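You operate a simulated robot arm through the tools that you are given. There is no shell and no other tool. Be economical: measure what you need, move in short steps, check, and stop when the job is done.

You run a simulated robot arm. Do the job below in one go: nothing can be reset, and whatever is moved stays where it is left.

JOB
Rinse the gold brush clean under the basin's cold tap.
Fine: stand it back in its own brush well, shut the tap, leave the hot knob and the other brushes alone.

Only the result counts: the job must be done as asked and must still hold three seconds after the hand-in. Knocking over, shifting, dropping, spilling or breaking anything else fails it.

ROBOT AND FRAMES
A 7-joint arm with a two-finger parallel gripper, fixed in place. Base frame: the origin is at the foot of the arm, x ahead of it, y to its left, z up. Lengths are in mm, angles in degrees, forces in N, time in s.
With the tool pointing down near the work surface it reaches from about 400 to 900 mm from the base axis. Its first joint turns from -115.0 to 115.0 degrees. Payload 3.91 kg.
Tool frame: the origin (TCP) lies between the finger pads and is the grasp point; the fingertips stand 30 mm ahead of it; z points along the fingers, y is the line along which they close. The gripper opens to 110 mm. The fingers are 20 mm wide and 10 mm thick; the gripper's body (48 by 112 mm) begins 55 mm behind the TCP.
Orientation is that of the tool frame in the base frame, as [roll, pitch, yaw] about the fixed x, y, z axes, in that order (R = Rz(yaw) Ry(pitch) Rx(roll)). With the fingers straight down and closing along the base's y, the tool's x points along the base's -x, its y along +y and its z along -z.

CONTROLS
- The arm moves only by the tool drive_tool. Its arguments are lists of equal length, an entry for each row: "slide": the shift along the tool's x, y, z in mm, a list of three; "angular": the turn, a rotation vector about the tool's x, y, z in degrees, a list of three; "claw": the finger opening in mm, from 0 to 110. In form: {"slide": [[tx, ty, tz], ...], "angular": [[ax, ay, az], ...], "claw": [claw, ...]}. A call has 1 to 8 rows; each row shifts and turns the commanded pose from where the row before left it, along the tool's axes as they then stand. Rows are played at 5 a second. More than 50 mm and 8.6 degrees between two rows, or a gripper value outside its range, and nothing of the call is played. Where a pose cannot be reached the arm comes as near as it can. A force on the tool above 40 N (or 10 N above the force at the start of the call, whichever is more), or a blocked arm, ends the call early, and 0.2 s more pass. Each finger travels about 153 mm/s and halts on what it meets, pressing with about 28 N; the grip force reading is that of the motor and also rises with nothing between the fingers. The clock runs only during rows and for 0.2 s after the last one: add rows that do not move to give the fingers time. It gives the time, the measured TCP pose, the force on the tool (base axes), the opening and the grip force at its end, in the units of the frame above (readings bear some noise).
- Cameras (640 x 400 px; columns grow to the right, rows downward): "scene" is fixed at [226.2, -503.2, 1577.9]; the picture's right is [0.56, -0.83, 0.00], its down [-0.52, -0.35, -0.78] and it looks along [0.64, 0.43, -0.63] (base axes); focal length 324 px, centre (320, 200). "wrist" rides on the gripper at [72, 17, -103] in the tool frame; the picture's right is [-0.23, 0.97, 0.00], its down [-0.76, -0.18, -0.62] and it looks along [-0.61, -0.14, 0.78] (tool axes); focal length 222 px, centre (320, 200). There is no depth. A picture from a camera that has moved, and an enlarged one, comes with that camera's place and axes in the base frame and with its lens. The place of the scene camera against the robot may be out by one fixed shift of up to 25 mm in any direction.
- grab_frame(camera): a new picture of that camera. The clock stands still meanwhile.
- slide_trunk(by): slides the trunk up (or, below 0, down) by that many mm; the arm rides with it, the base frame stays. It gives what a move gives, with no picture.
- enlarge(camera, box): a new picture of the part [left, top, right, bottom] of that camera's present view, enlarged. The clock stands still meanwhile.
- sign_off(): hands the job in; it is judged then, once.

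Go step by step. Nothing tells you positions but the pictures and the camera data: compare them with the known pose of the tool, close in by small moves and look again before you grip or let go. The budget is 120 turns and 64 pictures, counting those below and the enlarged ones. Unless the task says otherwise, let go and move clear before handing in, and close with one line.

The tools are called after ">>>" as a command line: name --argument value ..., lists and objects as JSON in quotes. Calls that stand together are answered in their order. drive_tool: Moves the arm, as the interface text tells. Its arguments: {"type":"object","properties":{"slide":{"type":"array","items":{"type":"array","items":{"type":"number"}}},"angular":{"type":"array","items":{"type":"array","items":{"type":"number"}}},"claw":{"type":"array","items":{"type":"number"}}},"required":["slide","angular","claw"]} The other tools are called the same way: slide_trunk (by) slides the trunk up or down; grab_frame (camera) takes a picture; enlarge (camera, box) takes an enlarged picture of a part of a camera's view; sign_off () hands the job in.

At the start:

```text
t: 0.0
position: [555.9, 20.4, 1137.4]
tcp_rot: [-180.0, 0.0, -180.0]
force: [-0.3, 0.5, 0.5]
width: 110.1
grip_force: 0.2
trunk travel left (down, up): [-825.0, 165.0]
```

scene: 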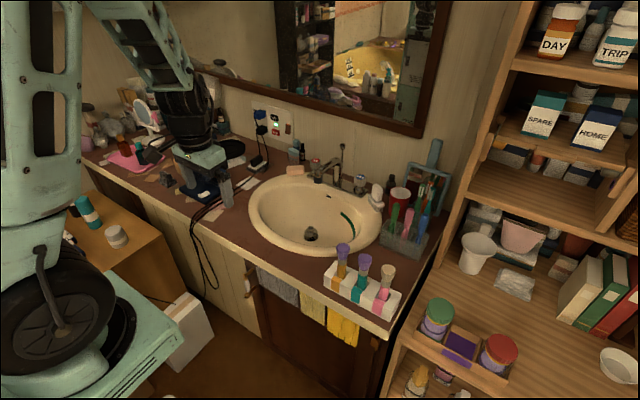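
wrist: 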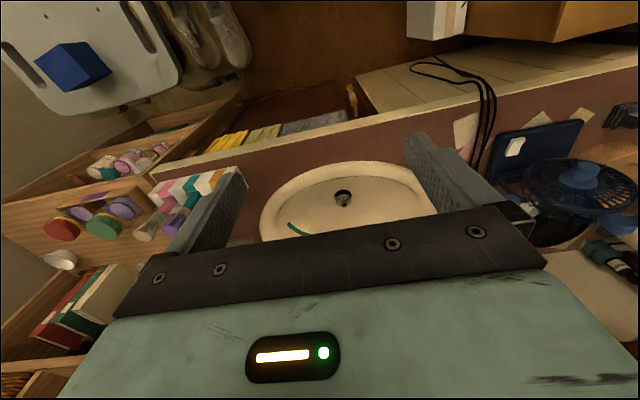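

I see a basin with a tap, and a white rack with three brushes at the front right edge of the counter. I'll enlarge both areas first.

>>> enlarge --camera "scene" --box '[310, 220, 420, 330]'

>>> enlarge --camera "scene" --box '[240, 130, 400, 260]'

>>> enlarge --camera "wrist" --box '[20, 130, 280, 290]'

```text
3.64 times, centred on (365, 275) of scene
camera zoom: at [226.2, -503.2, 1577.9], right [0.56, -0.83, 0.0], down [-0.52, -0.35, -0.78], along [0.64, 0.43, -0.63], focal length 1180 px, centre (156, -73)
```

zoom: 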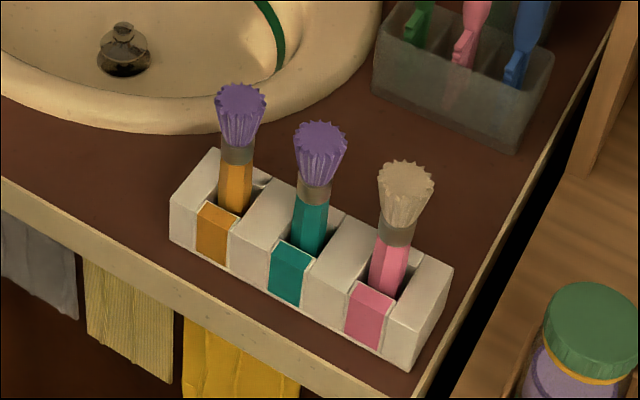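

```text
3.08 times, centred on (320, 195) of scene
camera zoom: at [226.2, -503.2, 1577.9], right [0.56, -0.83, 0.0], down [-0.52, -0.35, -0.78], along [0.64, 0.43, -0.63], focal length 998 px, centre (320, 215)
```

zoom: 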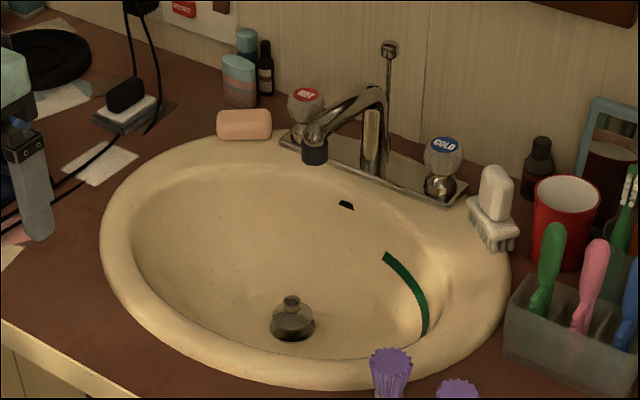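

```text
2.46 times, centred on (150, 210) of wrist
camera zoom: at [484.0, 37.1, 1239.1], right [0.23, 0.97, 0.0], down [0.76, -0.18, 0.62], along [0.61, -0.14, -0.78], focal length 547 px, centre (738, 175)
```

zoom: 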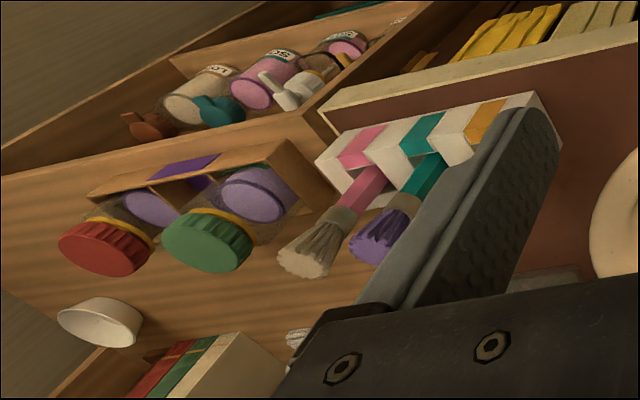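

The rack runs along y at about x≈700, with the gold well at y≈-240. The tap is far off at x≈1000–1100, so I'll move forward high above the basin to look and to test reach.

>>> drive_tool --slide '[[-45, 0, 0], [-45, 0, 0], [-45, 0, 0], [-45, 0, 0], [-45, 0, 0], [-45, 0, 0], [0, 0, 0]]' --angular '[[0, 0, 0], [0, 0, 0], [0, 0, 0], [0, 0, 0], [0, 0, 0], [0, 0, 0], [0, 0, 0]]' --claw '[110, 110, 110, 110, 110, 110, 110]'

>>> grab_frame --camera "wrist"

>>> grab_frame --camera "scene"

```text
t: 1.6
position: [826.6, 18.9, 1139.2]
tcp_rot: [-179.9, 0.1, 180.0]
force: [-0.4, -0.3, 0.3]
width: 109.4
grip_force: 0.0
trunk travel left (down, up): [-825.0, 165.0]
```

```text
58 pictures are left
camera wrist: at [755.4, 35.3, 1240.5], right [0.23, 0.97, 0.0], down [0.76, -0.18, 0.62], along [0.61, -0.14, -0.78], focal length 222 px, centre (320, 200)
```

wrist: 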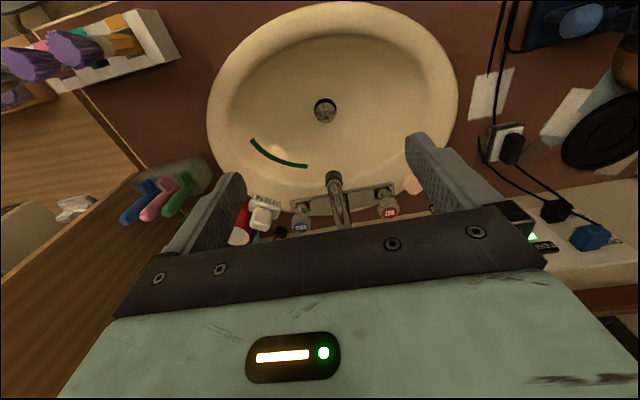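

```text
57 pictures are left
```

scene: 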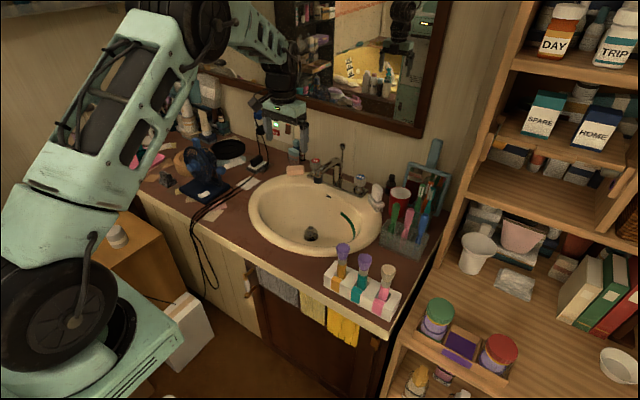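

Spout tip is at about (985, 10, 890) and the cold knob at about (1095, -88, 870). I'll check how far the arm reaches toward the knob while staying high.

>>> drive_tool --slide '[[-40, -20, 0], [-40, -20, 0], [-40, -20, 0], [-40, -20, 0], [-40, -20, 0], [-40, -7, 0], [0, 0, 0]]' --angular '[[0, 0, 0], [0, 0, 0], [0, 0, 0], [0, 0, 0], [0, 0, 0], [0, 0, 0], [0, 0, 0]]' --claw '[110, 110, 110, 110, 110, 110, 110]'

>>> grab_frame --camera "wrist"

>>> grab_frame --camera "scene"

```text
t: 3.2
position: [938.7, -91.4, 1131.1]
tcp_rot: [180.0, 0.0, -179.9]
force: [0.0, -0.4, -0.4]
width: 110.1
grip_force: 0.1
out of reach, approached as far as the arm can: row 3, 4, 5, 6
trunk travel left (down, up): [-825.0, 165.0]
```

```text
56 pictures are left
camera wrist: at [867.0, -75.5, 1233.3], right [0.23, 0.97, 0.0], down [0.76, -0.18, 0.62], along [0.61, -0.14, -0.78], focal length 222 px, centre (320, 200)
```

wrist: 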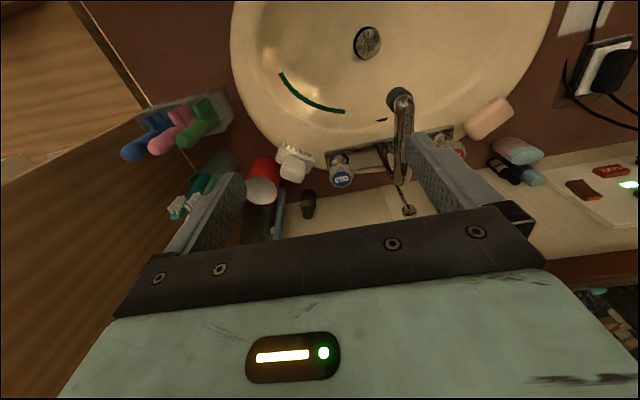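

```text
55 pictures are left
```

scene: 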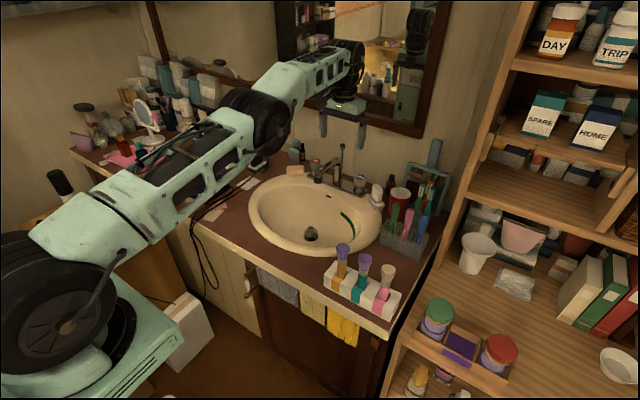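

The arm is nearly straight here. I'll go lower to see whether reach grows when the wrist is nearer shoulder height.

>>> drive_tool --slide '[[0, 0, 40], [0, 0, 40], [0, 0, 40], [0, 0, 0]]' --angular '[[0, 0, 0], [0, 0, 0], [0, 0, 0], [0, 0, 0]]' --claw '[110, 110, 110, 110]'

```text
t: 4.2
position: [940.7, -90.1, 1012.4]
tcp_rot: [179.9, 0.1, 180.0]
force: [0.3, 0.2, 0.5]
width: 109.9
grip_force: 0.1
trunk travel left (down, up): [-825.0, 165.0]
```

>>> drive_tool --slide '[[-40, 0, 0], [-40, 0, 0], [-40, 0, 0], [-40, 0, 0], [0, 0, 0]]' --angular '[[0, 0, 0], [0, 0, 0], [0, 0, 0], [0, 0, 0], [0, 0, 0]]' --claw '[110, 110, 110, 110, 110]'

```text
t: 5.4
position: [944.3, -92.6, 1012.3]
tcp_rot: [180.0, 0.1, -179.9]
force: [-0.7, 0.2, 0.6]
width: 110.2
grip_force: 0.1
out of reach, approached as far as the arm can: row 1, 2, 3, 4
trunk travel left (down, up): [-825.0, 165.0]
```

Reach is about 948 mm with the tool down, so I need to tilt the tool forward. First a closer look at the knob from here.

>>> grab_frame --camera "wrist"

>>> enlarge --camera "scene" --box '[295, 140, 395, 205]'

```text
54 pictures are left
camera wrist: at [871.6, -75.3, 1115.9], right [0.23, 0.97, 0.0], down [0.76, -0.18, 0.62], along [0.61, -0.14, -0.78], focal length 222 px, centre (320, 200)
```

wrist: 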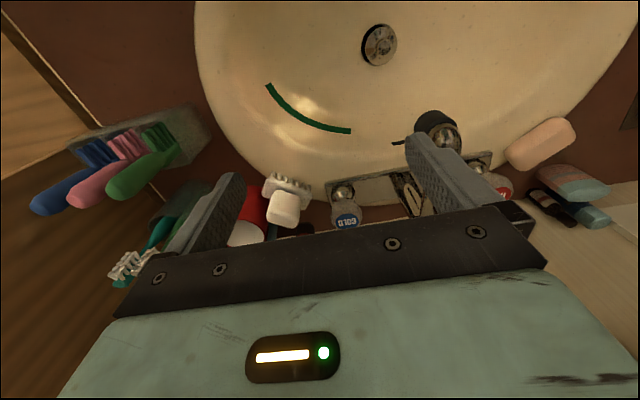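

```text
6.15 times, centred on (345, 172) of scene
camera zoom: at [226.2, -503.2, 1577.9], right [0.56, -0.83, 0.0], down [-0.52, -0.35, -0.78], along [0.64, 0.43, -0.63], focal length 1997 px, centre (166, 369)
```

zoom: 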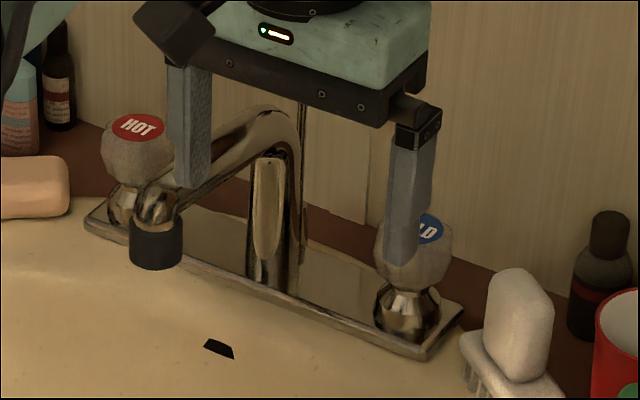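

The knob is round with a vertical axis, centred near (1118, -92), top z≈860. I'll raise the tool, tilt it about 51° forward, then lower the trunk.

>>> drive_tool --slide '[[40, 0, -40], [0, 0, -30], [0, 0, 0], [0, 0, 0], [0, 0, 0], [0, 0, 0], [0, 0, 0], [0, 0, 0]]' --angular '[[0, -8.5, 0], [0, -8.5, 0], [0, -8.5, 0], [0, -8.5, 0], [0, -8.5, 0], [0, -8.5, 0], [0, 0, 0], [0, 0, 0]]' --claw '[70, 70, 70, 70, 70, 70, 70, 70]'

```text
refused: row 1 steps farther than a row can; nothing moved
```

>>> drive_tool --slide '[[30, 0, -30], [0, 0, -30], [0, 0, 0], [0, 0, 0], [0, 0, 0], [0, 0, 0], [0, 0, 0], [0, 0, 0]]' --angular '[[0, -8.5, 0], [0, -8.5, 0], [0, -8.5, 0], [0, -8.5, 0], [0, -8.5, 0], [0, -8.5, 0], [0, 0, 0], [0, 0, 0]]' --claw '[70, 70, 70, 70, 70, 70, 70, 70]'

```text
t: 7.2
position: [908.0, -93.9, 1070.5]
tcp_rot: [-180.0, 51.0, -180.0]
force: [-0.1, 0.2, -0.6]
width: 70.2
grip_force: 0.1
trunk travel left (down, up): [-825.0, 165.0]
```

>>> drive_tool --slide '[[-29.6, 0, 36.5], [-29.6, 0, 36.5], [-29.6, 0, 36.5], [-12.6, 0, 15.5], [0, 0, 0]]' --angular '[[0, 0, 0], [0, 0, 0], [0, 0, 0], [0, 0, 0], [0, 0, 0]]' --claw '[70, 70, 70, 70, 70]'

>>> grab_frame --camera "wrist"

```text
t: 8.4
position: [1071.7, -95.4, 1070.0]
tcp_rot: [-180.0, 51.0, 180.0]
force: [-0.2, -0.2, 0.8]
width: 70.2
grip_force: 0.0
trunk travel left (down, up): [-825.0, 165.0]
```

```text
52 pictures are left
camera wrist: at [946.1, -77.2, 1078.1], right [0.14, 0.97, 0.18], down [-0.01, -0.18, 0.98], along [0.99, -0.14, -0.02], focal length 222 px, centre (320, 200)
```

wrist: 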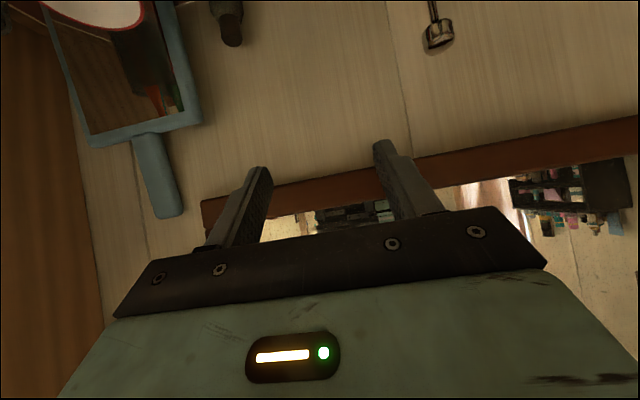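

Reach is good with the 51° tilt. Lowering the trunk 130 mm brings the wrist camera level with the tap so I can see the knob.

>>> slide_trunk --by -130

>>> grab_frame --camera "wrist"

>>> enlarge --camera "scene" --box '[270, 110, 430, 210]'

```text
t: 10.0
position: [1071.3, -93.3, 941.0]
tcp_rot: [179.9, 51.0, -179.9]
force: [-0.2, -1.2, -0.1]
width: 69.7
grip_force: 0.2
trunk travel left (down, up): [-695.0, 295.0]
```

```text
51 pictures are left
camera wrist: at [946.0, -77.0, 948.3], right [0.14, 0.97, 0.18], down [-0.01, -0.18, 0.98], along [0.99, -0.14, -0.02], focal length 222 px, centre (320, 200)
```

wrist: 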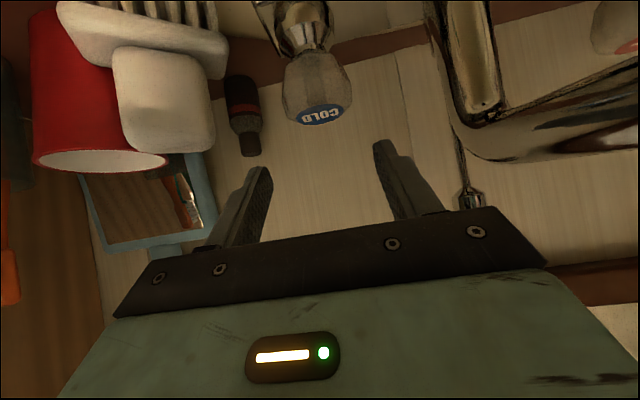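

```text
4.00 times, centred on (350, 160) of scene
camera zoom: at [226.2, -503.2, 1577.9], right [0.56, -0.83, 0.0], down [-0.52, -0.35, -0.78], along [0.64, 0.43, -0.63], focal length 1298 px, centre (200, 360)
```

zoom: 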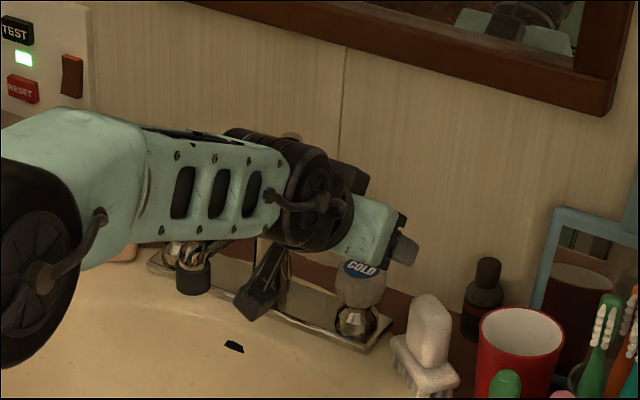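

The knob is now visible straight ahead; triangulation puts its top at about (1093, -87, 889). I'll go halfway to it and check again.

>>> drive_tool --slide '[[11, 6, 16], [10, 1, 15], [0, 0, 0]]' --angular '[[0, 0, 0], [0, 0, 0], [0, 0, 0]]' --claw '[74, 74, 74]'

>>> grab_frame --camera "wrist"

```text
t: 10.8
position: [1079.9, -87.3, 905.8]
tcp_rot: [180.0, 51.2, -180.0]
force: [0.4, 0.3, 0.8]
width: 74.0
grip_force: 0.0
trunk travel left (down, up): [-695.0, 295.0]
```

```text
49 pictures are left
camera wrist: at [956.3, -70.7, 912.8], right [0.14, 0.97, 0.18], down [-0.01, -0.18, 0.98], along [0.99, -0.14, -0.02], focal length 222 px, centre (320, 200)
```

wrist: 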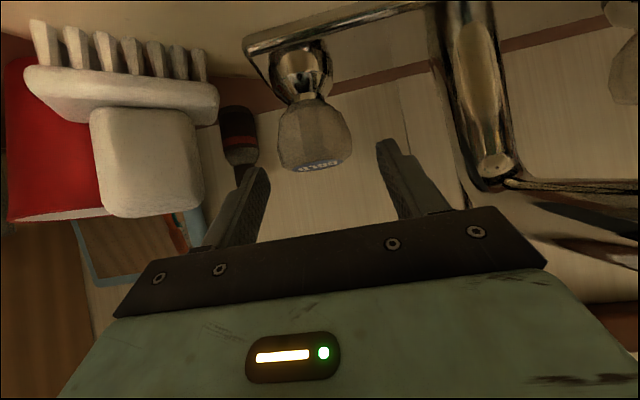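

Knob centre confirmed at about (1090, -85), top 889. I'll move to it and close.

>>> drive_tool --slide '[[11, 1, 15], [11.4, 1, 16], [0, 0, 0], [0, 0, 0]]' --angular '[[0, 0, 0], [0, 0, 0], [0, 0, 0], [0, 0, 0]]' --claw '[74, 74, 74, 74]'

>>> grab_frame --camera "wrist"

>>> enlarge --camera "scene" --box '[290, 140, 410, 210]'

```text
t: 11.8
position: [1090.6, -85.3, 868.0]
tcp_rot: [-179.9, 51.1, 180.0]
force: [-0.3, 1.0, -0.1]
width: 73.7
grip_force: 0.0
trunk travel left (down, up): [-695.0, 295.0]
```

```text
48 pictures are left
camera wrist: at [965.8, -69.2, 875.5], right [0.14, 0.97, 0.18], down [-0.01, -0.18, 0.98], along [0.99, -0.14, -0.02], focal length 222 px, centre (320, 200)
```

wrist: 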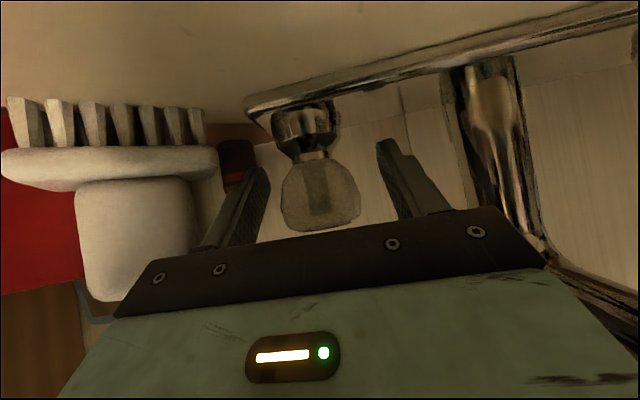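

```text
5.33 times, centred on (350, 175) of scene
camera zoom: at [226.2, -503.2, 1577.9], right [0.56, -0.83, 0.0], down [-0.52, -0.35, -0.78], along [0.64, 0.43, -0.63], focal length 1730 px, centre (160, 333)
```

zoom: 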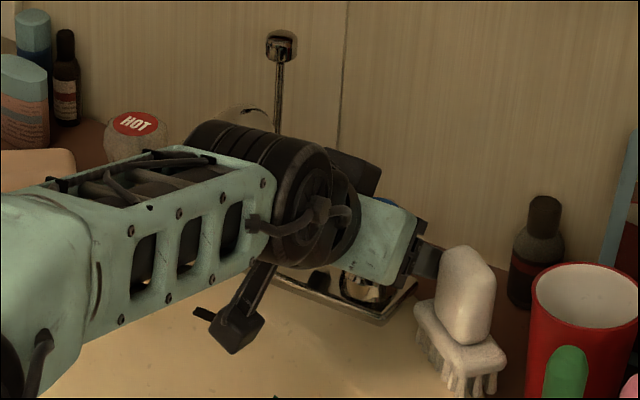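

The fingers straddle the knob, but the nail brush (y≈-151) and the spout limit how far the hand can swing. I'll hold the knob with the fingertips only and turn in ratchet steps, trying counter-clockwise first.

>>> drive_tool --slide '[[0, 0, -14], [0, 0, 0], [0, 0, 0], [0, -2.1, 0], [0, -2.1, 0], [0, 0, 0]]' --angular '[[0, 0, 0], [0, 0, 0], [0, 0, 0], [-6.3, 0, -5.1], [-6.3, 0, -5.1], [0, 0, 0]]' --claw '[70, 30, 30, 30, 30, 30]'

>>> grab_frame --camera "wrist"

>>> enlarge --camera "scene" --box '[290, 140, 410, 210]'

```text
t: 13.2
position: [1081.9, -92.5, 877.6]
tcp_rot: [-180.0, 51.1, -163.9]
force: [7.9, -16.5, 5.3]
width: 45.9
grip_force: 44.3
trunk travel left (down, up): [-695.0, 295.0]
```

```text
46 pictures are left
camera wrist: at [956.7, -110.7, 885.3], right [-0.13, 0.98, 0.18], down [0.04, -0.17, 0.98], along [0.99, 0.14, -0.02], focal length 222 px, centre (320, 200)
```

wrist: 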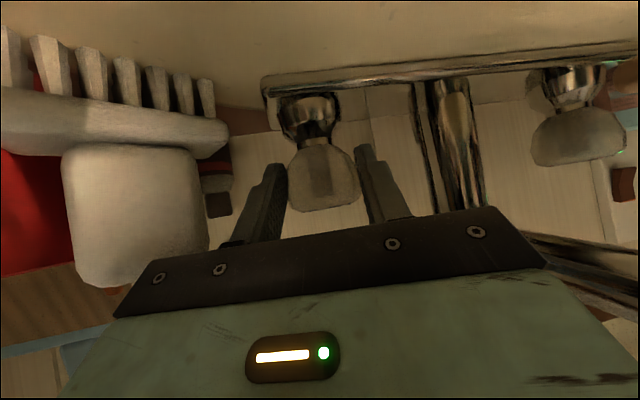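

```text
5.33 times, centred on (350, 175) of scene
camera zoom: at [226.2, -503.2, 1577.9], right [0.56, -0.83, 0.0], down [-0.52, -0.35, -0.78], along [0.64, 0.43, -0.63], focal length 1730 px, centre (160, 333)
```

zoom: 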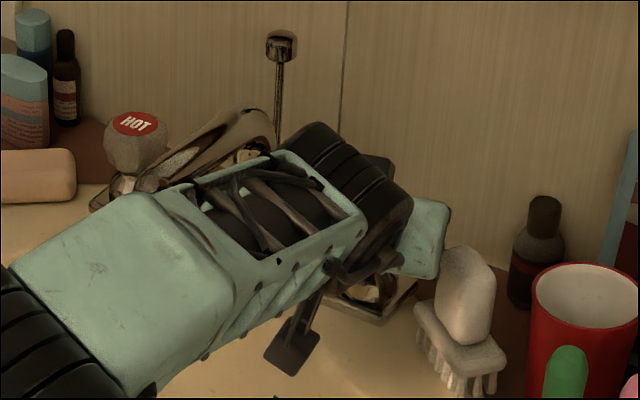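

The hand turned about 16° with some resistance. I'll release, rotate back and look at the label and spout to see if the knob moved.

>>> drive_tool --slide '[[0, 0, 0], [0, 2.1, 0], [0, 2.1, 0], [0, 3, 0], [-25, 0, -28], [0, 0, 0]]' --angular '[[0, 0, 0], [6.3, 0, 5.1], [6.3, 0, 5.1], [0, 0, 0], [0, 0, 0], [0, 0, 0]]' --claw '[70, 70, 70, 70, 70, 70]'

>>> enlarge --camera "wrist" --box '[240, 60, 400, 180]'

>>> enlarge --camera "scene" --box '[270, 140, 390, 240]'

```text
t: 14.6
position: [1076.5, -82.6, 916.2]
tcp_rot: [180.0, 51.0, 179.9]
force: [1.1, -0.1, -0.1]
width: 70.0
grip_force: 0.0
trunk travel left (down, up): [-695.0, 295.0]
```

```text
3.33 times, centred on (320, 120) of wrist
camera zoom: at [951.4, -65.8, 923.9], right [0.14, 0.97, 0.18], down [-0.01, -0.18, 0.98], along [0.99, -0.14, -0.02], focal length 740 px, centre (320, 467)
```

zoom: 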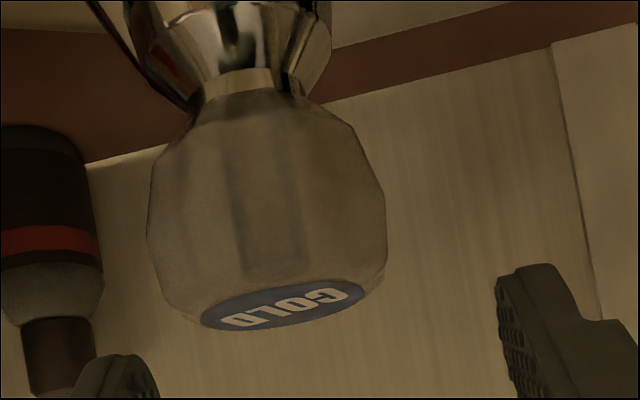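

```text
4.00 times, centred on (330, 190) of scene
camera zoom: at [226.2, -503.2, 1577.9], right [0.56, -0.83, 0.0], down [-0.52, -0.35, -0.78], along [0.64, 0.43, -0.63], focal length 1298 px, centre (280, 240)
```

zoom: 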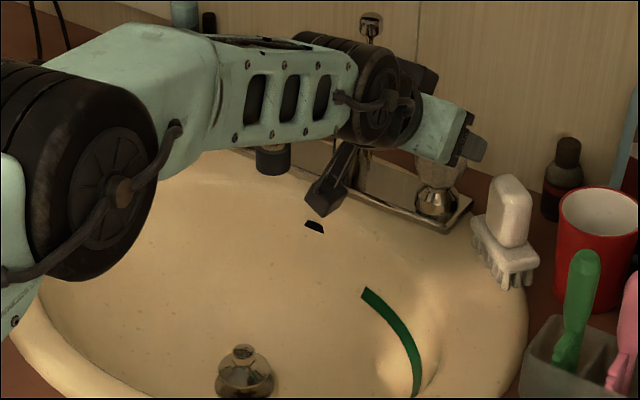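

Unclear whether it moved; no water yet. I'll do a full 25° ratchet centred better on y≈-86.5, and compare the label.

>>> drive_tool --slide '[[25, -4, 28], [0, 0, 0], [0, 0, 0], [0, -2.1, 0], [0, -2.1, 0], [0, -2.1, 0], [0, 0, 0], [0, 0, 0]]' --angular '[[0, 0, 0], [0, 0, 0], [0, 0, 0], [-6.3, 0, -5.1], [-6.3, 0, -5.1], [-6.3, 0, -5.1], [0, 0, 0], [0, 0, 0]]' --claw '[70, 30, 30, 30, 30, 30, 30, 70]'

>>> enlarge --camera "scene" --box '[270, 140, 390, 240]'

>>> grab_frame --camera "wrist"

```text
t: 16.4
position: [1078.9, -92.2, 876.9]
tcp_rot: [-179.9, 51.0, -155.5]
force: [-0.2, 1.7, 0.7]
width: 69.6
grip_force: 0.1
trunk travel left (down, up): [-695.0, 295.0]
```

```text
4.00 times, centred on (330, 190) of scene
camera zoom: at [226.2, -503.2, 1577.9], right [0.56, -0.83, 0.0], down [-0.52, -0.35, -0.78], along [0.64, 0.43, -0.63], focal length 1298 px, centre (280, 240)
```

zoom: 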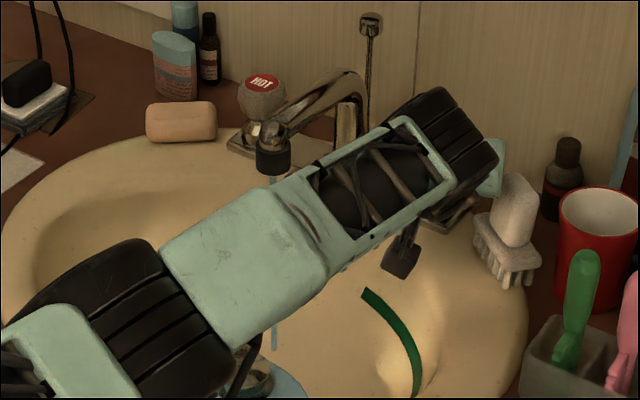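

```text
41 pictures are left
camera wrist: at [958.6, -128.2, 884.9], right [-0.27, 0.95, 0.18], down [0.07, -0.16, 0.98], along [0.96, 0.28, -0.02], focal length 222 px, centre (320, 200)
```

wrist: 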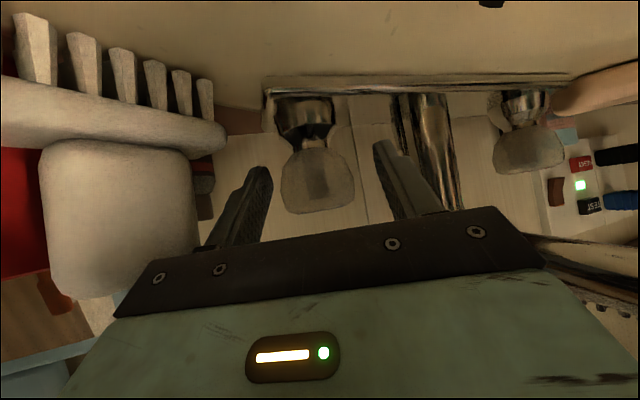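

Water is running. I'll back the hand off along its axis and view the stream and puddle.

>>> drive_tool --slide '[[0, 0, -35], [0, 0, -40], [-15, 0, -40], [-30, 0, -30], [-30, 0, -30], [0, 0, 0]]' --angular '[[0, 0, 0], [0, 0, 0], [6.3, 0, 5.1], [6.3, 0, 5.1], [6.3, 0, 5.1], [0, 0, 0]]' --claw '[70, 70, 70, 70, 70, 70]'

>>> enlarge --camera "scene" --box '[240, 140, 400, 260]'

```text
t: 17.8
position: [1098.8, -133.9, 1040.6]
tcp_rot: [-179.9, 50.9, -180.0]
force: [-0.7, 0.6, -0.2]
width: 70.2
grip_force: 0.1
out of reach, approached as far as the arm can: row 1, 2, 3, 4, 5
trunk travel left (down, up): [-695.0, 295.0]
```

```text
3.33 times, centred on (320, 200) of scene
camera zoom: at [226.2, -503.2, 1577.9], right [0.56, -0.83, 0.0], down [-0.52, -0.35, -0.78], along [0.64, 0.43, -0.63], focal length 1082 px, centre (320, 200)
```

zoom: 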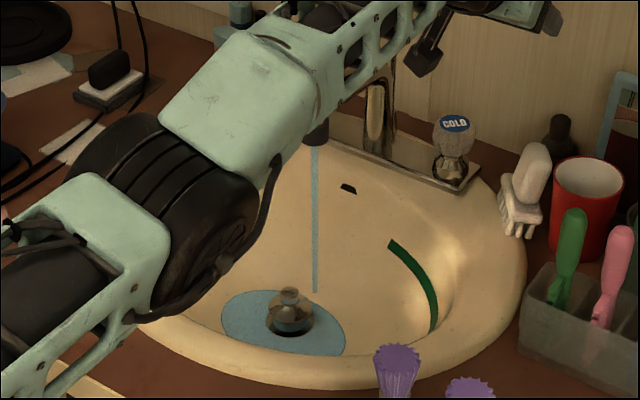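

The stream is running into a shallow puddle. I need to check whether the nail brush got nudged, using the same framing as at the start.

>>> enlarge --camera "scene" --box '[240, 130, 400, 260]'

```text
3.08 times, centred on (320, 195) of scene
camera zoom: at [226.2, -503.2, 1577.9], right [0.56, -0.83, 0.0], down [-0.52, -0.35, -0.78], along [0.64, 0.43, -0.63], focal length 998 px, centre (320, 215)
```

zoom: 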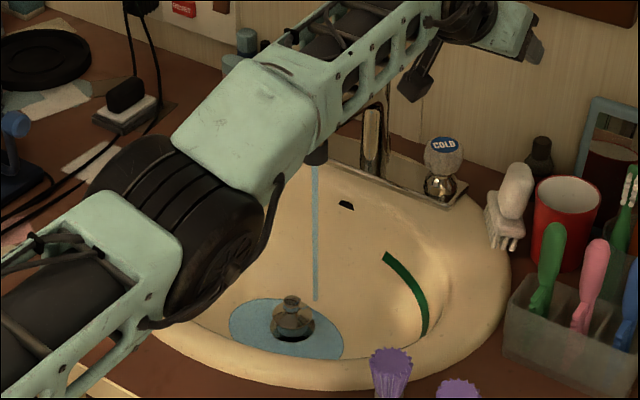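

The nail brush was pushed about 25 mm by my retreat; I'll put it back after the tap work. Next I retreat high toward the brush rack.

>>> drive_tool --slide '[[28, 0, -35], [28, -8, -35], [28, -12, -35], [28, -14, -35], [28, -14, -35], [28, -14, -35], [28, -14, -35], [28, -14, -35]]' --angular '[[0, 0, 0], [0, 0, 0], [0, 0, 0], [0, 0, 0], [0, 0, 0], [0, 0, 0], [0, 0, 0], [0, 0, 0]]' --claw '[70, 70, 70, 70, 70, 70, 70, 70]'

>>> drive_tool --slide '[[28, -8, -35], [28, -7, -35], [28, 0, -35], [0, 0, 0]]' --angular '[[0, 0, 0], [0, 0, 0], [0, 0, 0], [0, 0, 0]]' --claw '[70, 70, 70, 70]'

>>> grab_frame --camera "wrist"

```text
t: 19.6
position: [1090.0, -224.6, 1060.5]
tcp_rot: [-180.0, 50.9, -179.8]
force: [0.2, 0.1, -0.1]
width: 70.2
grip_force: 0.0
out of reach, approached as far as the arm can: row 1, 2, 3, 4, 5, 6, 7, 8
trunk travel left (down, up): [-695.0, 295.0]
```

```text
t: 20.6
position: [1080.4, -264.5, 1076.5]
tcp_rot: [180.0, 51.1, 180.0]
force: [-0.5, -0.1, 0.1]
width: 69.9
grip_force: 0.0
out of reach, approached as far as the arm can: row 1, 2, 3
trunk travel left (down, up): [-695.0, 295.0]
```

```text
38 pictures are left
camera wrist: at [956.2, -247.4, 1084.4], right [0.14, 0.97, 0.18], down [-0.01, -0.18, 0.98], along [0.99, -0.14, -0.02], focal length 222 px, centre (320, 200)
```

wrist: 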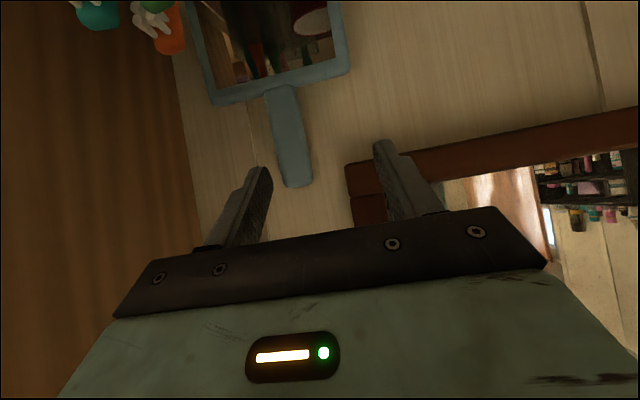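

The arm is stuck fully straight (a singular pose). I'll escape by changing tilt while backing off, as worked before.

>>> drive_tool --slide '[[10, 0, -20], [10, 0, -20], [10, 0, -20], [0, 0, 0]]' --angular '[[0, 8, 0], [0, 8, 0], [0, 8, 0], [0, 0, 0]]' --claw '[70, 70, 70, 70]'

```text
t: 21.6
position: [1007.6, -260.9, 1090.9]
tcp_rot: [179.9, 29.8, 180.0]
force: [-0.4, -0.7, -0.8]
width: 69.8
grip_force: 0.0
out of reach, approached as far as the arm can: row 2, 3
trunk travel left (down, up): [-695.0, 295.0]
```

>>> drive_tool --slide '[[20, 0, -10], [20, 0, -15], [20, 0, -20], [25, 0, -25], [0, 0, 0]]' --angular '[[0, -8, 0], [0, -8, 0], [0, -6, 0], [0, 0, 0], [0, 0, 0]]' --claw '[70, 70, 70, 70, 70]'

```text
t: 22.8
position: [893.6, -258.7, 1081.1]
tcp_rot: [179.8, 52.0, 179.8]
force: [0.5, 0.7, -0.6]
width: 70.0
grip_force: 0.0
trunk travel left (down, up): [-695.0, 295.0]
```

Free again. Continuing back to x≈590 in front of the gold brush.

>>> drive_tool --slide '[[26.5, 3, -33.9], [26.5, 3, -33.9], [26.5, 3, -33.9], [26.5, 3, -33.9], [26.5, 3, -33.9], [26.5, 3, -33.9], [26.5, 2, -33.9], [0, 0, 0]]' --angular '[[0, 0, 0], [0, 0, 0], [0, 0, 0], [0, 0, 0], [0, 0, 0], [0, 0, 0], [0, 0, 0], [0, 0, 0]]' --claw '[60, 60, 60, 60, 60, 60, 60, 60]'

>>> enlarge --camera "scene" --box '[240, 130, 440, 330]'

>>> grab_frame --camera "wrist"

```text
t: 24.6
position: [612.6, -249.0, 1088.6]
tcp_rot: [179.6, 51.8, 179.7]
force: [-0.7, 0.6, 0.4]
width: 59.9
grip_force: 0.0
out of reach, approached as far as the arm can: row 7
trunk travel left (down, up): [-695.0, 295.0]
```

```text
2.00 times, centred on (340, 230) of scene
camera zoom: at [226.2, -503.2, 1577.9], right [0.56, -0.83, 0.0], down [-0.52, -0.35, -0.78], along [0.64, 0.43, -0.63], focal length 649 px, centre (280, 140)
```

zoom: 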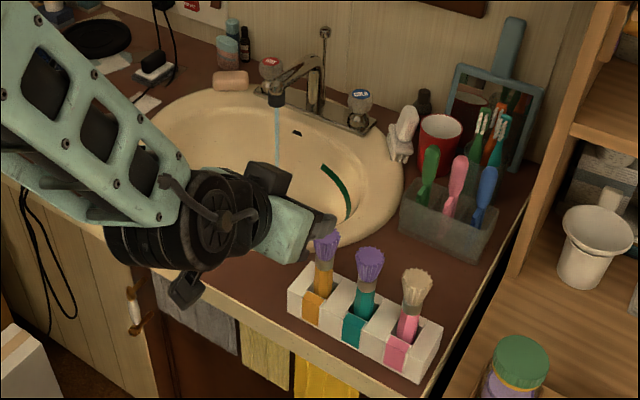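

```text
36 pictures are left
camera wrist: at [487.7, -232.5, 1095.0], right [0.14, 0.97, 0.18], down [-0.02, -0.18, 0.98], along [0.99, -0.14, -0.01], focal length 222 px, centre (320, 200)
```

wrist: 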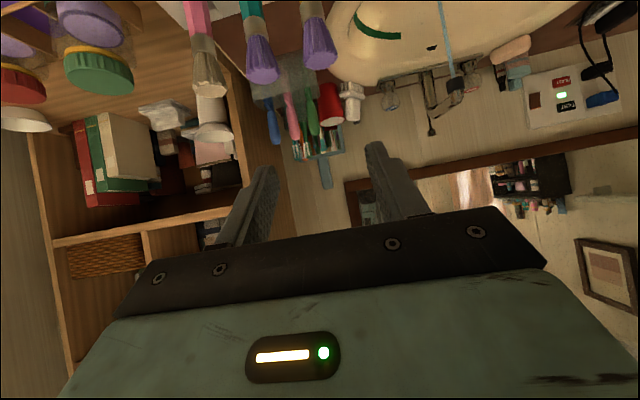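

I'll lower the trunk 170 mm so that the camera looks level at the brushes from in front.

>>> slide_trunk --by -170

>>> grab_frame --camera "wrist"

```text
t: 26.5
position: [613.7, -250.1, 919.0]
tcp_rot: [179.7, 51.8, 179.8]
force: [0.3, -0.2, -0.6]
width: 59.9
grip_force: 0.1
trunk travel left (down, up): [-525.0, 465.0]
```

```text
35 pictures are left
camera wrist: at [488.0, -232.6, 925.1], right [0.14, 0.97, 0.18], down [-0.02, -0.18, 0.98], along [0.99, -0.14, -0.01], focal length 222 px, centre (320, 200)
```

wrist: 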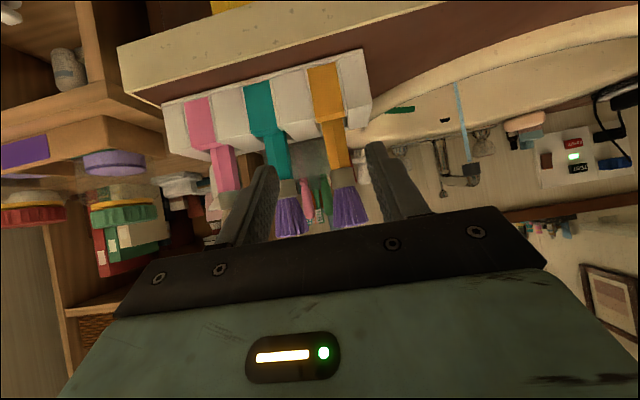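

Gold brush stands at about (713, -237), free handle z≈848–895, bristles to 954. I'll approach at y≈-237 and check before going in.

>>> drive_tool --slide '[[-3, 6.5, 27.5], [-3, 6.5, 27.5], [0, 0, 0]]' --angular '[[0, 0, 0], [0, 0, 0], [0, 0, 0]]' --claw '[60, 60, 60]'

>>> grab_frame --camera "wrist"

```text
t: 27.3
position: [659.8, -236.6, 890.8]
tcp_rot: [179.8, 51.8, 179.9]
force: [0.7, -0.3, 0.8]
width: 60.1
grip_force: 0.0
trunk travel left (down, up): [-525.0, 465.0]
```

```text
34 pictures are left
camera wrist: at [536.0, -219.4, 896.4], right [0.14, 0.97, 0.18], down [-0.02, -0.18, 0.98], along [0.99, -0.14, -0.01], focal length 222 px, centre (320, 200)
```

wrist: 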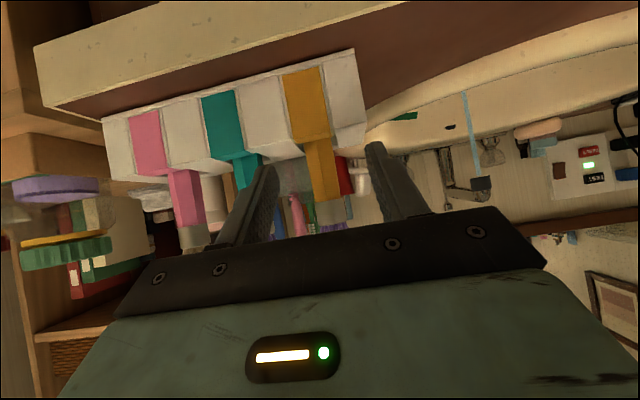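

Handle centre is about (708, -235.5). I'll slide the open fingers around it.

>>> drive_tool --slide '[[-10.5, 0.5, 23], [-10.2, 0.5, 23], [0, 0, 0]]' --angular '[[0, 0, 0], [0, 0, 0], [0, 0, 0]]' --claw '[60, 60, 60]'

>>> grab_frame --camera "wrist"

>>> enlarge --camera "scene" --box '[310, 220, 420, 330]'

```text
t: 28.1
position: [711.9, -235.3, 878.4]
tcp_rot: [179.9, 52.0, -180.0]
force: [-2.2, -0.4, 10.1]
width: 59.7
grip_force: 0.0
trunk travel left (down, up): [-525.0, 465.0]
```

```text
33 pictures are left
camera wrist: at [586.1, -218.2, 883.7], right [0.14, 0.97, 0.18], down [-0.02, -0.18, 0.98], along [0.99, -0.14, 0.0], focal length 222 px, centre (320, 200)
```

wrist: 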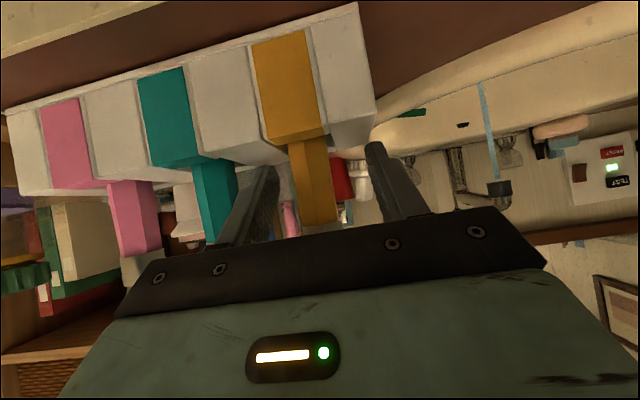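

```text
3.64 times, centred on (365, 275) of scene
camera zoom: at [226.2, -503.2, 1577.9], right [0.56, -0.83, 0.0], down [-0.52, -0.35, -0.78], along [0.64, 0.43, -0.63], focal length 1180 px, centre (156, -73)
```

zoom: 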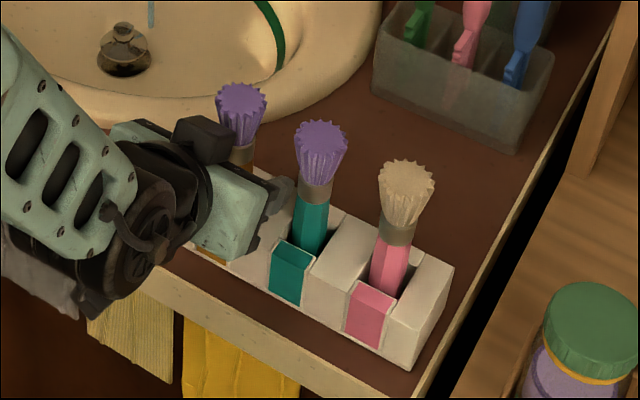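

There is a 10 N upward contact force, likely fingertips on the rack. I'll lift 7 mm and re-read.

>>> drive_tool --slide '[[-5.5, 0, -4.3], [0, 0, 0]]' --angular '[[0, 0, 0], [0, 0, 0]]' --claw '[60, 60]'

```text
t: 28.7
position: [709.2, -233.8, 883.8]
tcp_rot: [179.7, 51.7, 179.9]
force: [-0.5, 0.3, 0.2]
width: 59.9
grip_force: 0.1
trunk travel left (down, up): [-525.0, 465.0]
```

>>> drive_tool --slide '[[0, -2.7, 0], [0, 0, 0], [0, 0, 0], [0, 0, 0], [0, 0, 0]]' --angular '[[0, 0, 0], [0, 0, 0], [0, 0, 0], [0, 0, 0], [0, 0, 0]]' --claw '[60, 40, 28, 5, 5]'

>>> grab_frame --camera "wrist"

```text
t: 29.9
position: [711.7, -237.4, 885.0]
tcp_rot: [179.9, 51.9, 179.7]
force: [0.1, -2.3, 1.5]
width: 23.7
grip_force: 28.2
trunk travel left (down, up): [-525.0, 465.0]
```

```text
31 pictures are left
camera wrist: at [585.4, -220.5, 890.5], right [0.14, 0.97, 0.18], down [-0.02, -0.18, 0.98], along [0.99, -0.14, -0.01], focal length 222 px, centre (320, 200)
```

wrist: 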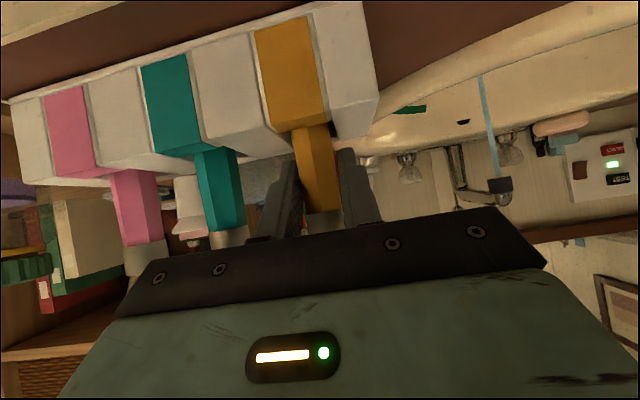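

Gripped at 23.7 mm. Lifting straight up.

>>> drive_tool --slide '[[-15.7, 0, -12.3], [-31.4, 0, -24.7], [-31.4, 0, -24.7], [0, 0, 0]]' --angular '[[0, 0, 0], [0, 0, 0], [0, 0, 0], [0, 0, 0]]' --claw '[5, 5, 5, 5]'

>>> grab_frame --camera "scene"

```text
t: 30.9
position: [709.6, -235.7, 986.3]
tcp_rot: [179.8, 51.9, 179.8]
force: [0.0, 0.2, -0.8]
width: 23.8
grip_force: 27.6
trunk travel left (down, up): [-525.0, 465.0]
```

```text
30 pictures are left
```

scene: 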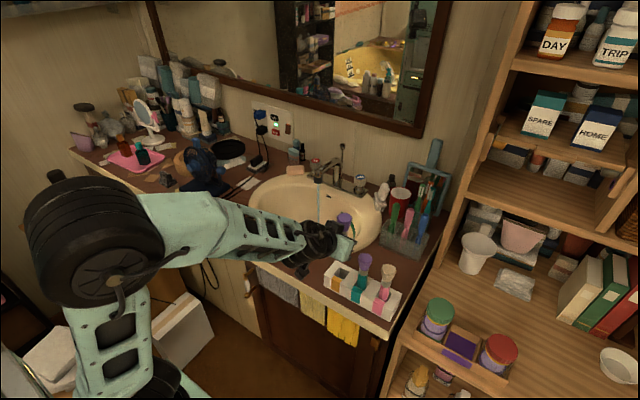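

The brush is out and clear. I'll lean it forward 32° and carry it over the basin in front of the spout.

>>> drive_tool --slide '[[0, 0, 0], [0, 0, 0], [0, 0, 0], [0, 0, 0], [-22.8, 35, 8.3], [-22.8, 35, 8.3], [-22.8, 35, 8.3], [0, 0, 0]]' --angular '[[0, 8, 0], [0, 8, 0], [0, 8, 0], [0, 8, 0], [0, 0, 0], [0, 0, 0], [0, 0, 0], [0, 0, 0]]' --claw '[5, 5, 5, 5, 5, 5, 5, 5]'

>>> drive_tool --slide '[[-22.8, 35, 8.3], [-22.8, 35, 8.3], [-22.8, 35, 8.3], [-18, 35, 6], [0, 0, 0]]' --angular '[[0, 0, 0], [0, 0, 0], [0, 0, 0], [0, 0, 0], [0, 0, 0]]' --claw '[5, 5, 5, 5, 5]'

>>> grab_frame --camera "wrist"

>>> enlarge --camera "scene" --box '[240, 130, 400, 260]'

```text
t: 32.7
position: [780.2, -122.4, 1002.8]
tcp_rot: [177.8, 29.9, -179.1]
force: [-0.1, -0.2, -0.6]
width: 24.0
grip_force: 28.0
out of reach, approached as far as the arm can: row 1, 2
trunk travel left (down, up): [-525.0, 465.0]
```

```text
t: 33.9
position: [865.3, 22.4, 1023.8]
tcp_rot: [177.9, 29.9, -179.0]
force: [0.4, -0.6, -0.7]
width: 23.9
grip_force: 28.2
trunk travel left (down, up): [-525.0, 465.0]
```

```text
29 pictures are left
camera wrist: at [750.8, 32.4, 1077.3], right [0.16, 0.98, 0.15], down [0.36, -0.2, 0.91], along [0.92, -0.1, -0.38], focal length 222 px, centre (320, 200)
```

wrist: 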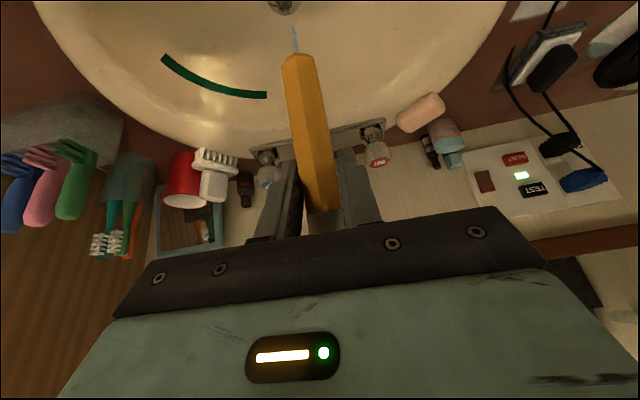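

```text
3.08 times, centred on (320, 195) of scene
camera zoom: at [226.2, -503.2, 1577.9], right [0.56, -0.83, 0.0], down [-0.52, -0.35, -0.78], along [0.64, 0.43, -0.63], focal length 998 px, centre (320, 215)
```

zoom: 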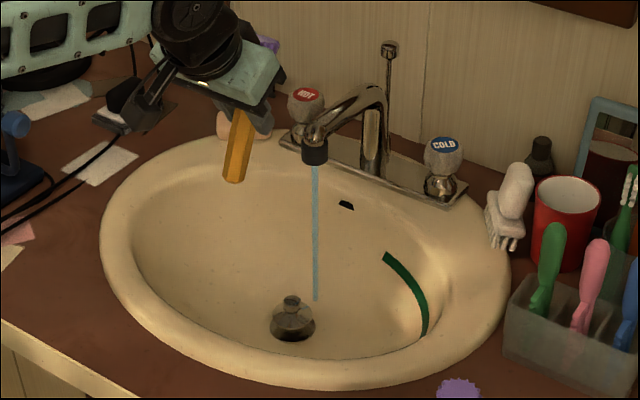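

Now descend into the basin in front of the stream.

>>> drive_tool --slide '[[22.5, -3, 41.5], [22.5, -3, 41.5], [22.5, -3, 41.5], [22.5, -3, 41.5], [0, 0, 0]]' --angular '[[0, 0, 0], [0, 0, 0], [0, 0, 0], [0, 0, 0], [0, 0, 0]]' --claw '[5, 5, 5, 5, 5]'

>>> enlarge --camera "scene" --box '[240, 130, 400, 260]'

>>> grab_frame --camera "wrist"

```text
t: 35.1
position: [870.5, 16.0, 832.9]
tcp_rot: [177.9, 29.9, -179.1]
force: [0.2, 0.4, 0.1]
width: 23.8
grip_force: 27.6
trunk travel left (down, up): [-525.0, 465.0]
```

```text
3.08 times, centred on (320, 195) of scene
camera zoom: at [226.2, -503.2, 1577.9], right [0.56, -0.83, 0.0], down [-0.52, -0.35, -0.78], along [0.64, 0.43, -0.63], focal length 998 px, centre (320, 215)
```

zoom: 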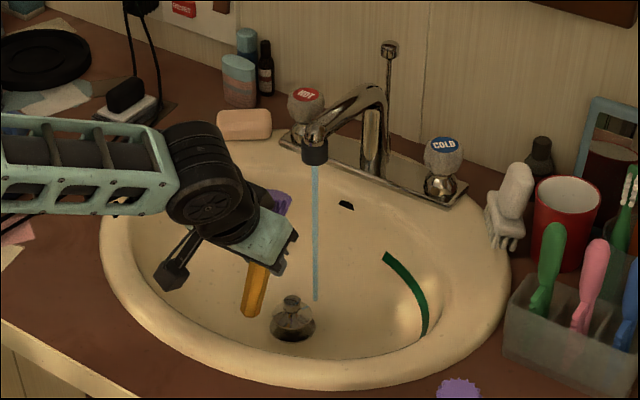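

```text
26 pictures are left
camera wrist: at [756.9, 26.5, 886.1], right [0.16, 0.98, 0.14], down [0.36, -0.2, 0.91], along [0.92, -0.1, -0.38], focal length 222 px, centre (320, 200)
```

wrist: 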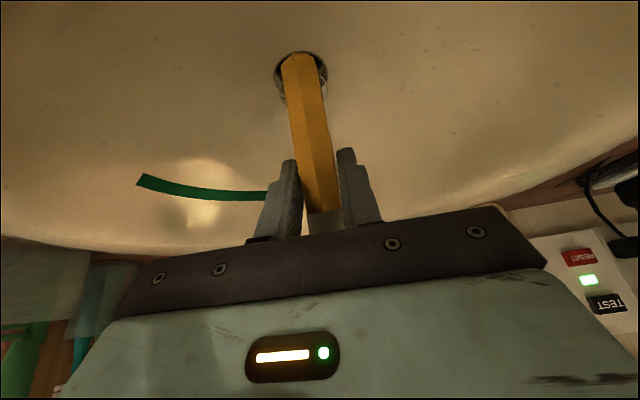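

Bristles are ~70 mm short of the stream. Moving forward in two steps, slightly lower to clear the nozzle.

>>> drive_tool --slide '[[-25, -3, 21], [-29, -4, 20], [0, 0, 0]]' --angular '[[0, 0, 0], [0, 0, 0], [0, 0, 0]]' --claw '[5, 5, 5]'

>>> enlarge --camera "scene" --box '[270, 150, 350, 230]'

```text
t: 35.9
position: [939.3, 12.5, 825.6]
tcp_rot: [177.9, 29.8, -179.0]
force: [0.2, 0.0, 0.3]
width: 23.7
grip_force: 27.9
trunk travel left (down, up): [-525.0, 465.0]
```

```text
5.00 times, centred on (310, 190) of scene
camera zoom: at [226.2, -503.2, 1577.9], right [0.56, -0.83, 0.0], down [-0.52, -0.35, -0.78], along [0.64, 0.43, -0.63], focal length 1622 px, centre (370, 250)
```

zoom: 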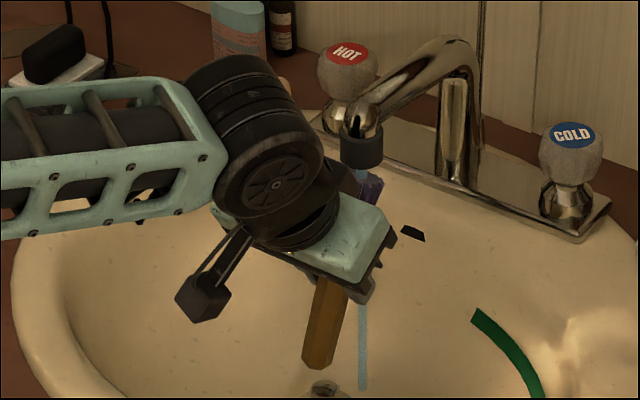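

The bristles look to be in or very near the stream. I'll hold 1.4 s and see if the colour changes.

>>> drive_tool --slide '[[0, 0, 0], [0, 0, 0], [0, 0, 0], [0, 0, 0], [0, 0, 0], [0, 0, 0], [0, 0, 0], [0, 0, 0]]' --angular '[[0, 0, 0], [0, 0, 0], [0, 0, 0], [0, 0, 0], [0, 0, 0], [0, 0, 0], [0, 0, 0], [0, 0, 0]]' --claw '[5, 5, 5, 5, 5, 5, 5, 5]'

>>> enlarge --camera "scene" --box '[300, 160, 340, 200]'

```text
t: 37.7
position: [939.0, 11.8, 827.8]
tcp_rot: [177.9, 29.9, -179.1]
force: [-0.2, -0.2, -0.4]
width: 23.8
grip_force: 28.1
trunk travel left (down, up): [-525.0, 465.0]
```

```text
10.00 times, centred on (320, 180) of scene
camera zoom: at [226.2, -503.2, 1577.9], right [0.56, -0.83, 0.0], down [-0.52, -0.35, -0.78], along [0.64, 0.43, -0.63], focal length 3244 px, centre (320, 400)
```

zoom: 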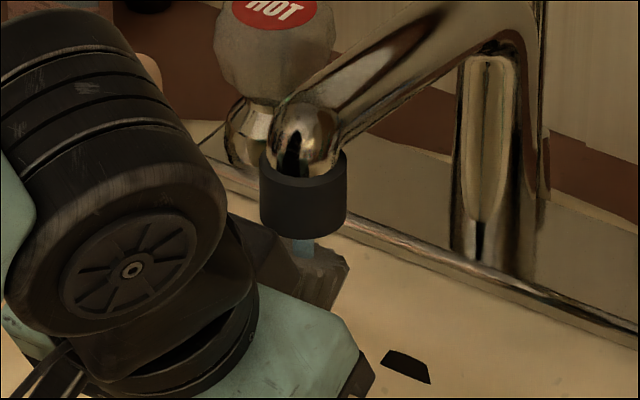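

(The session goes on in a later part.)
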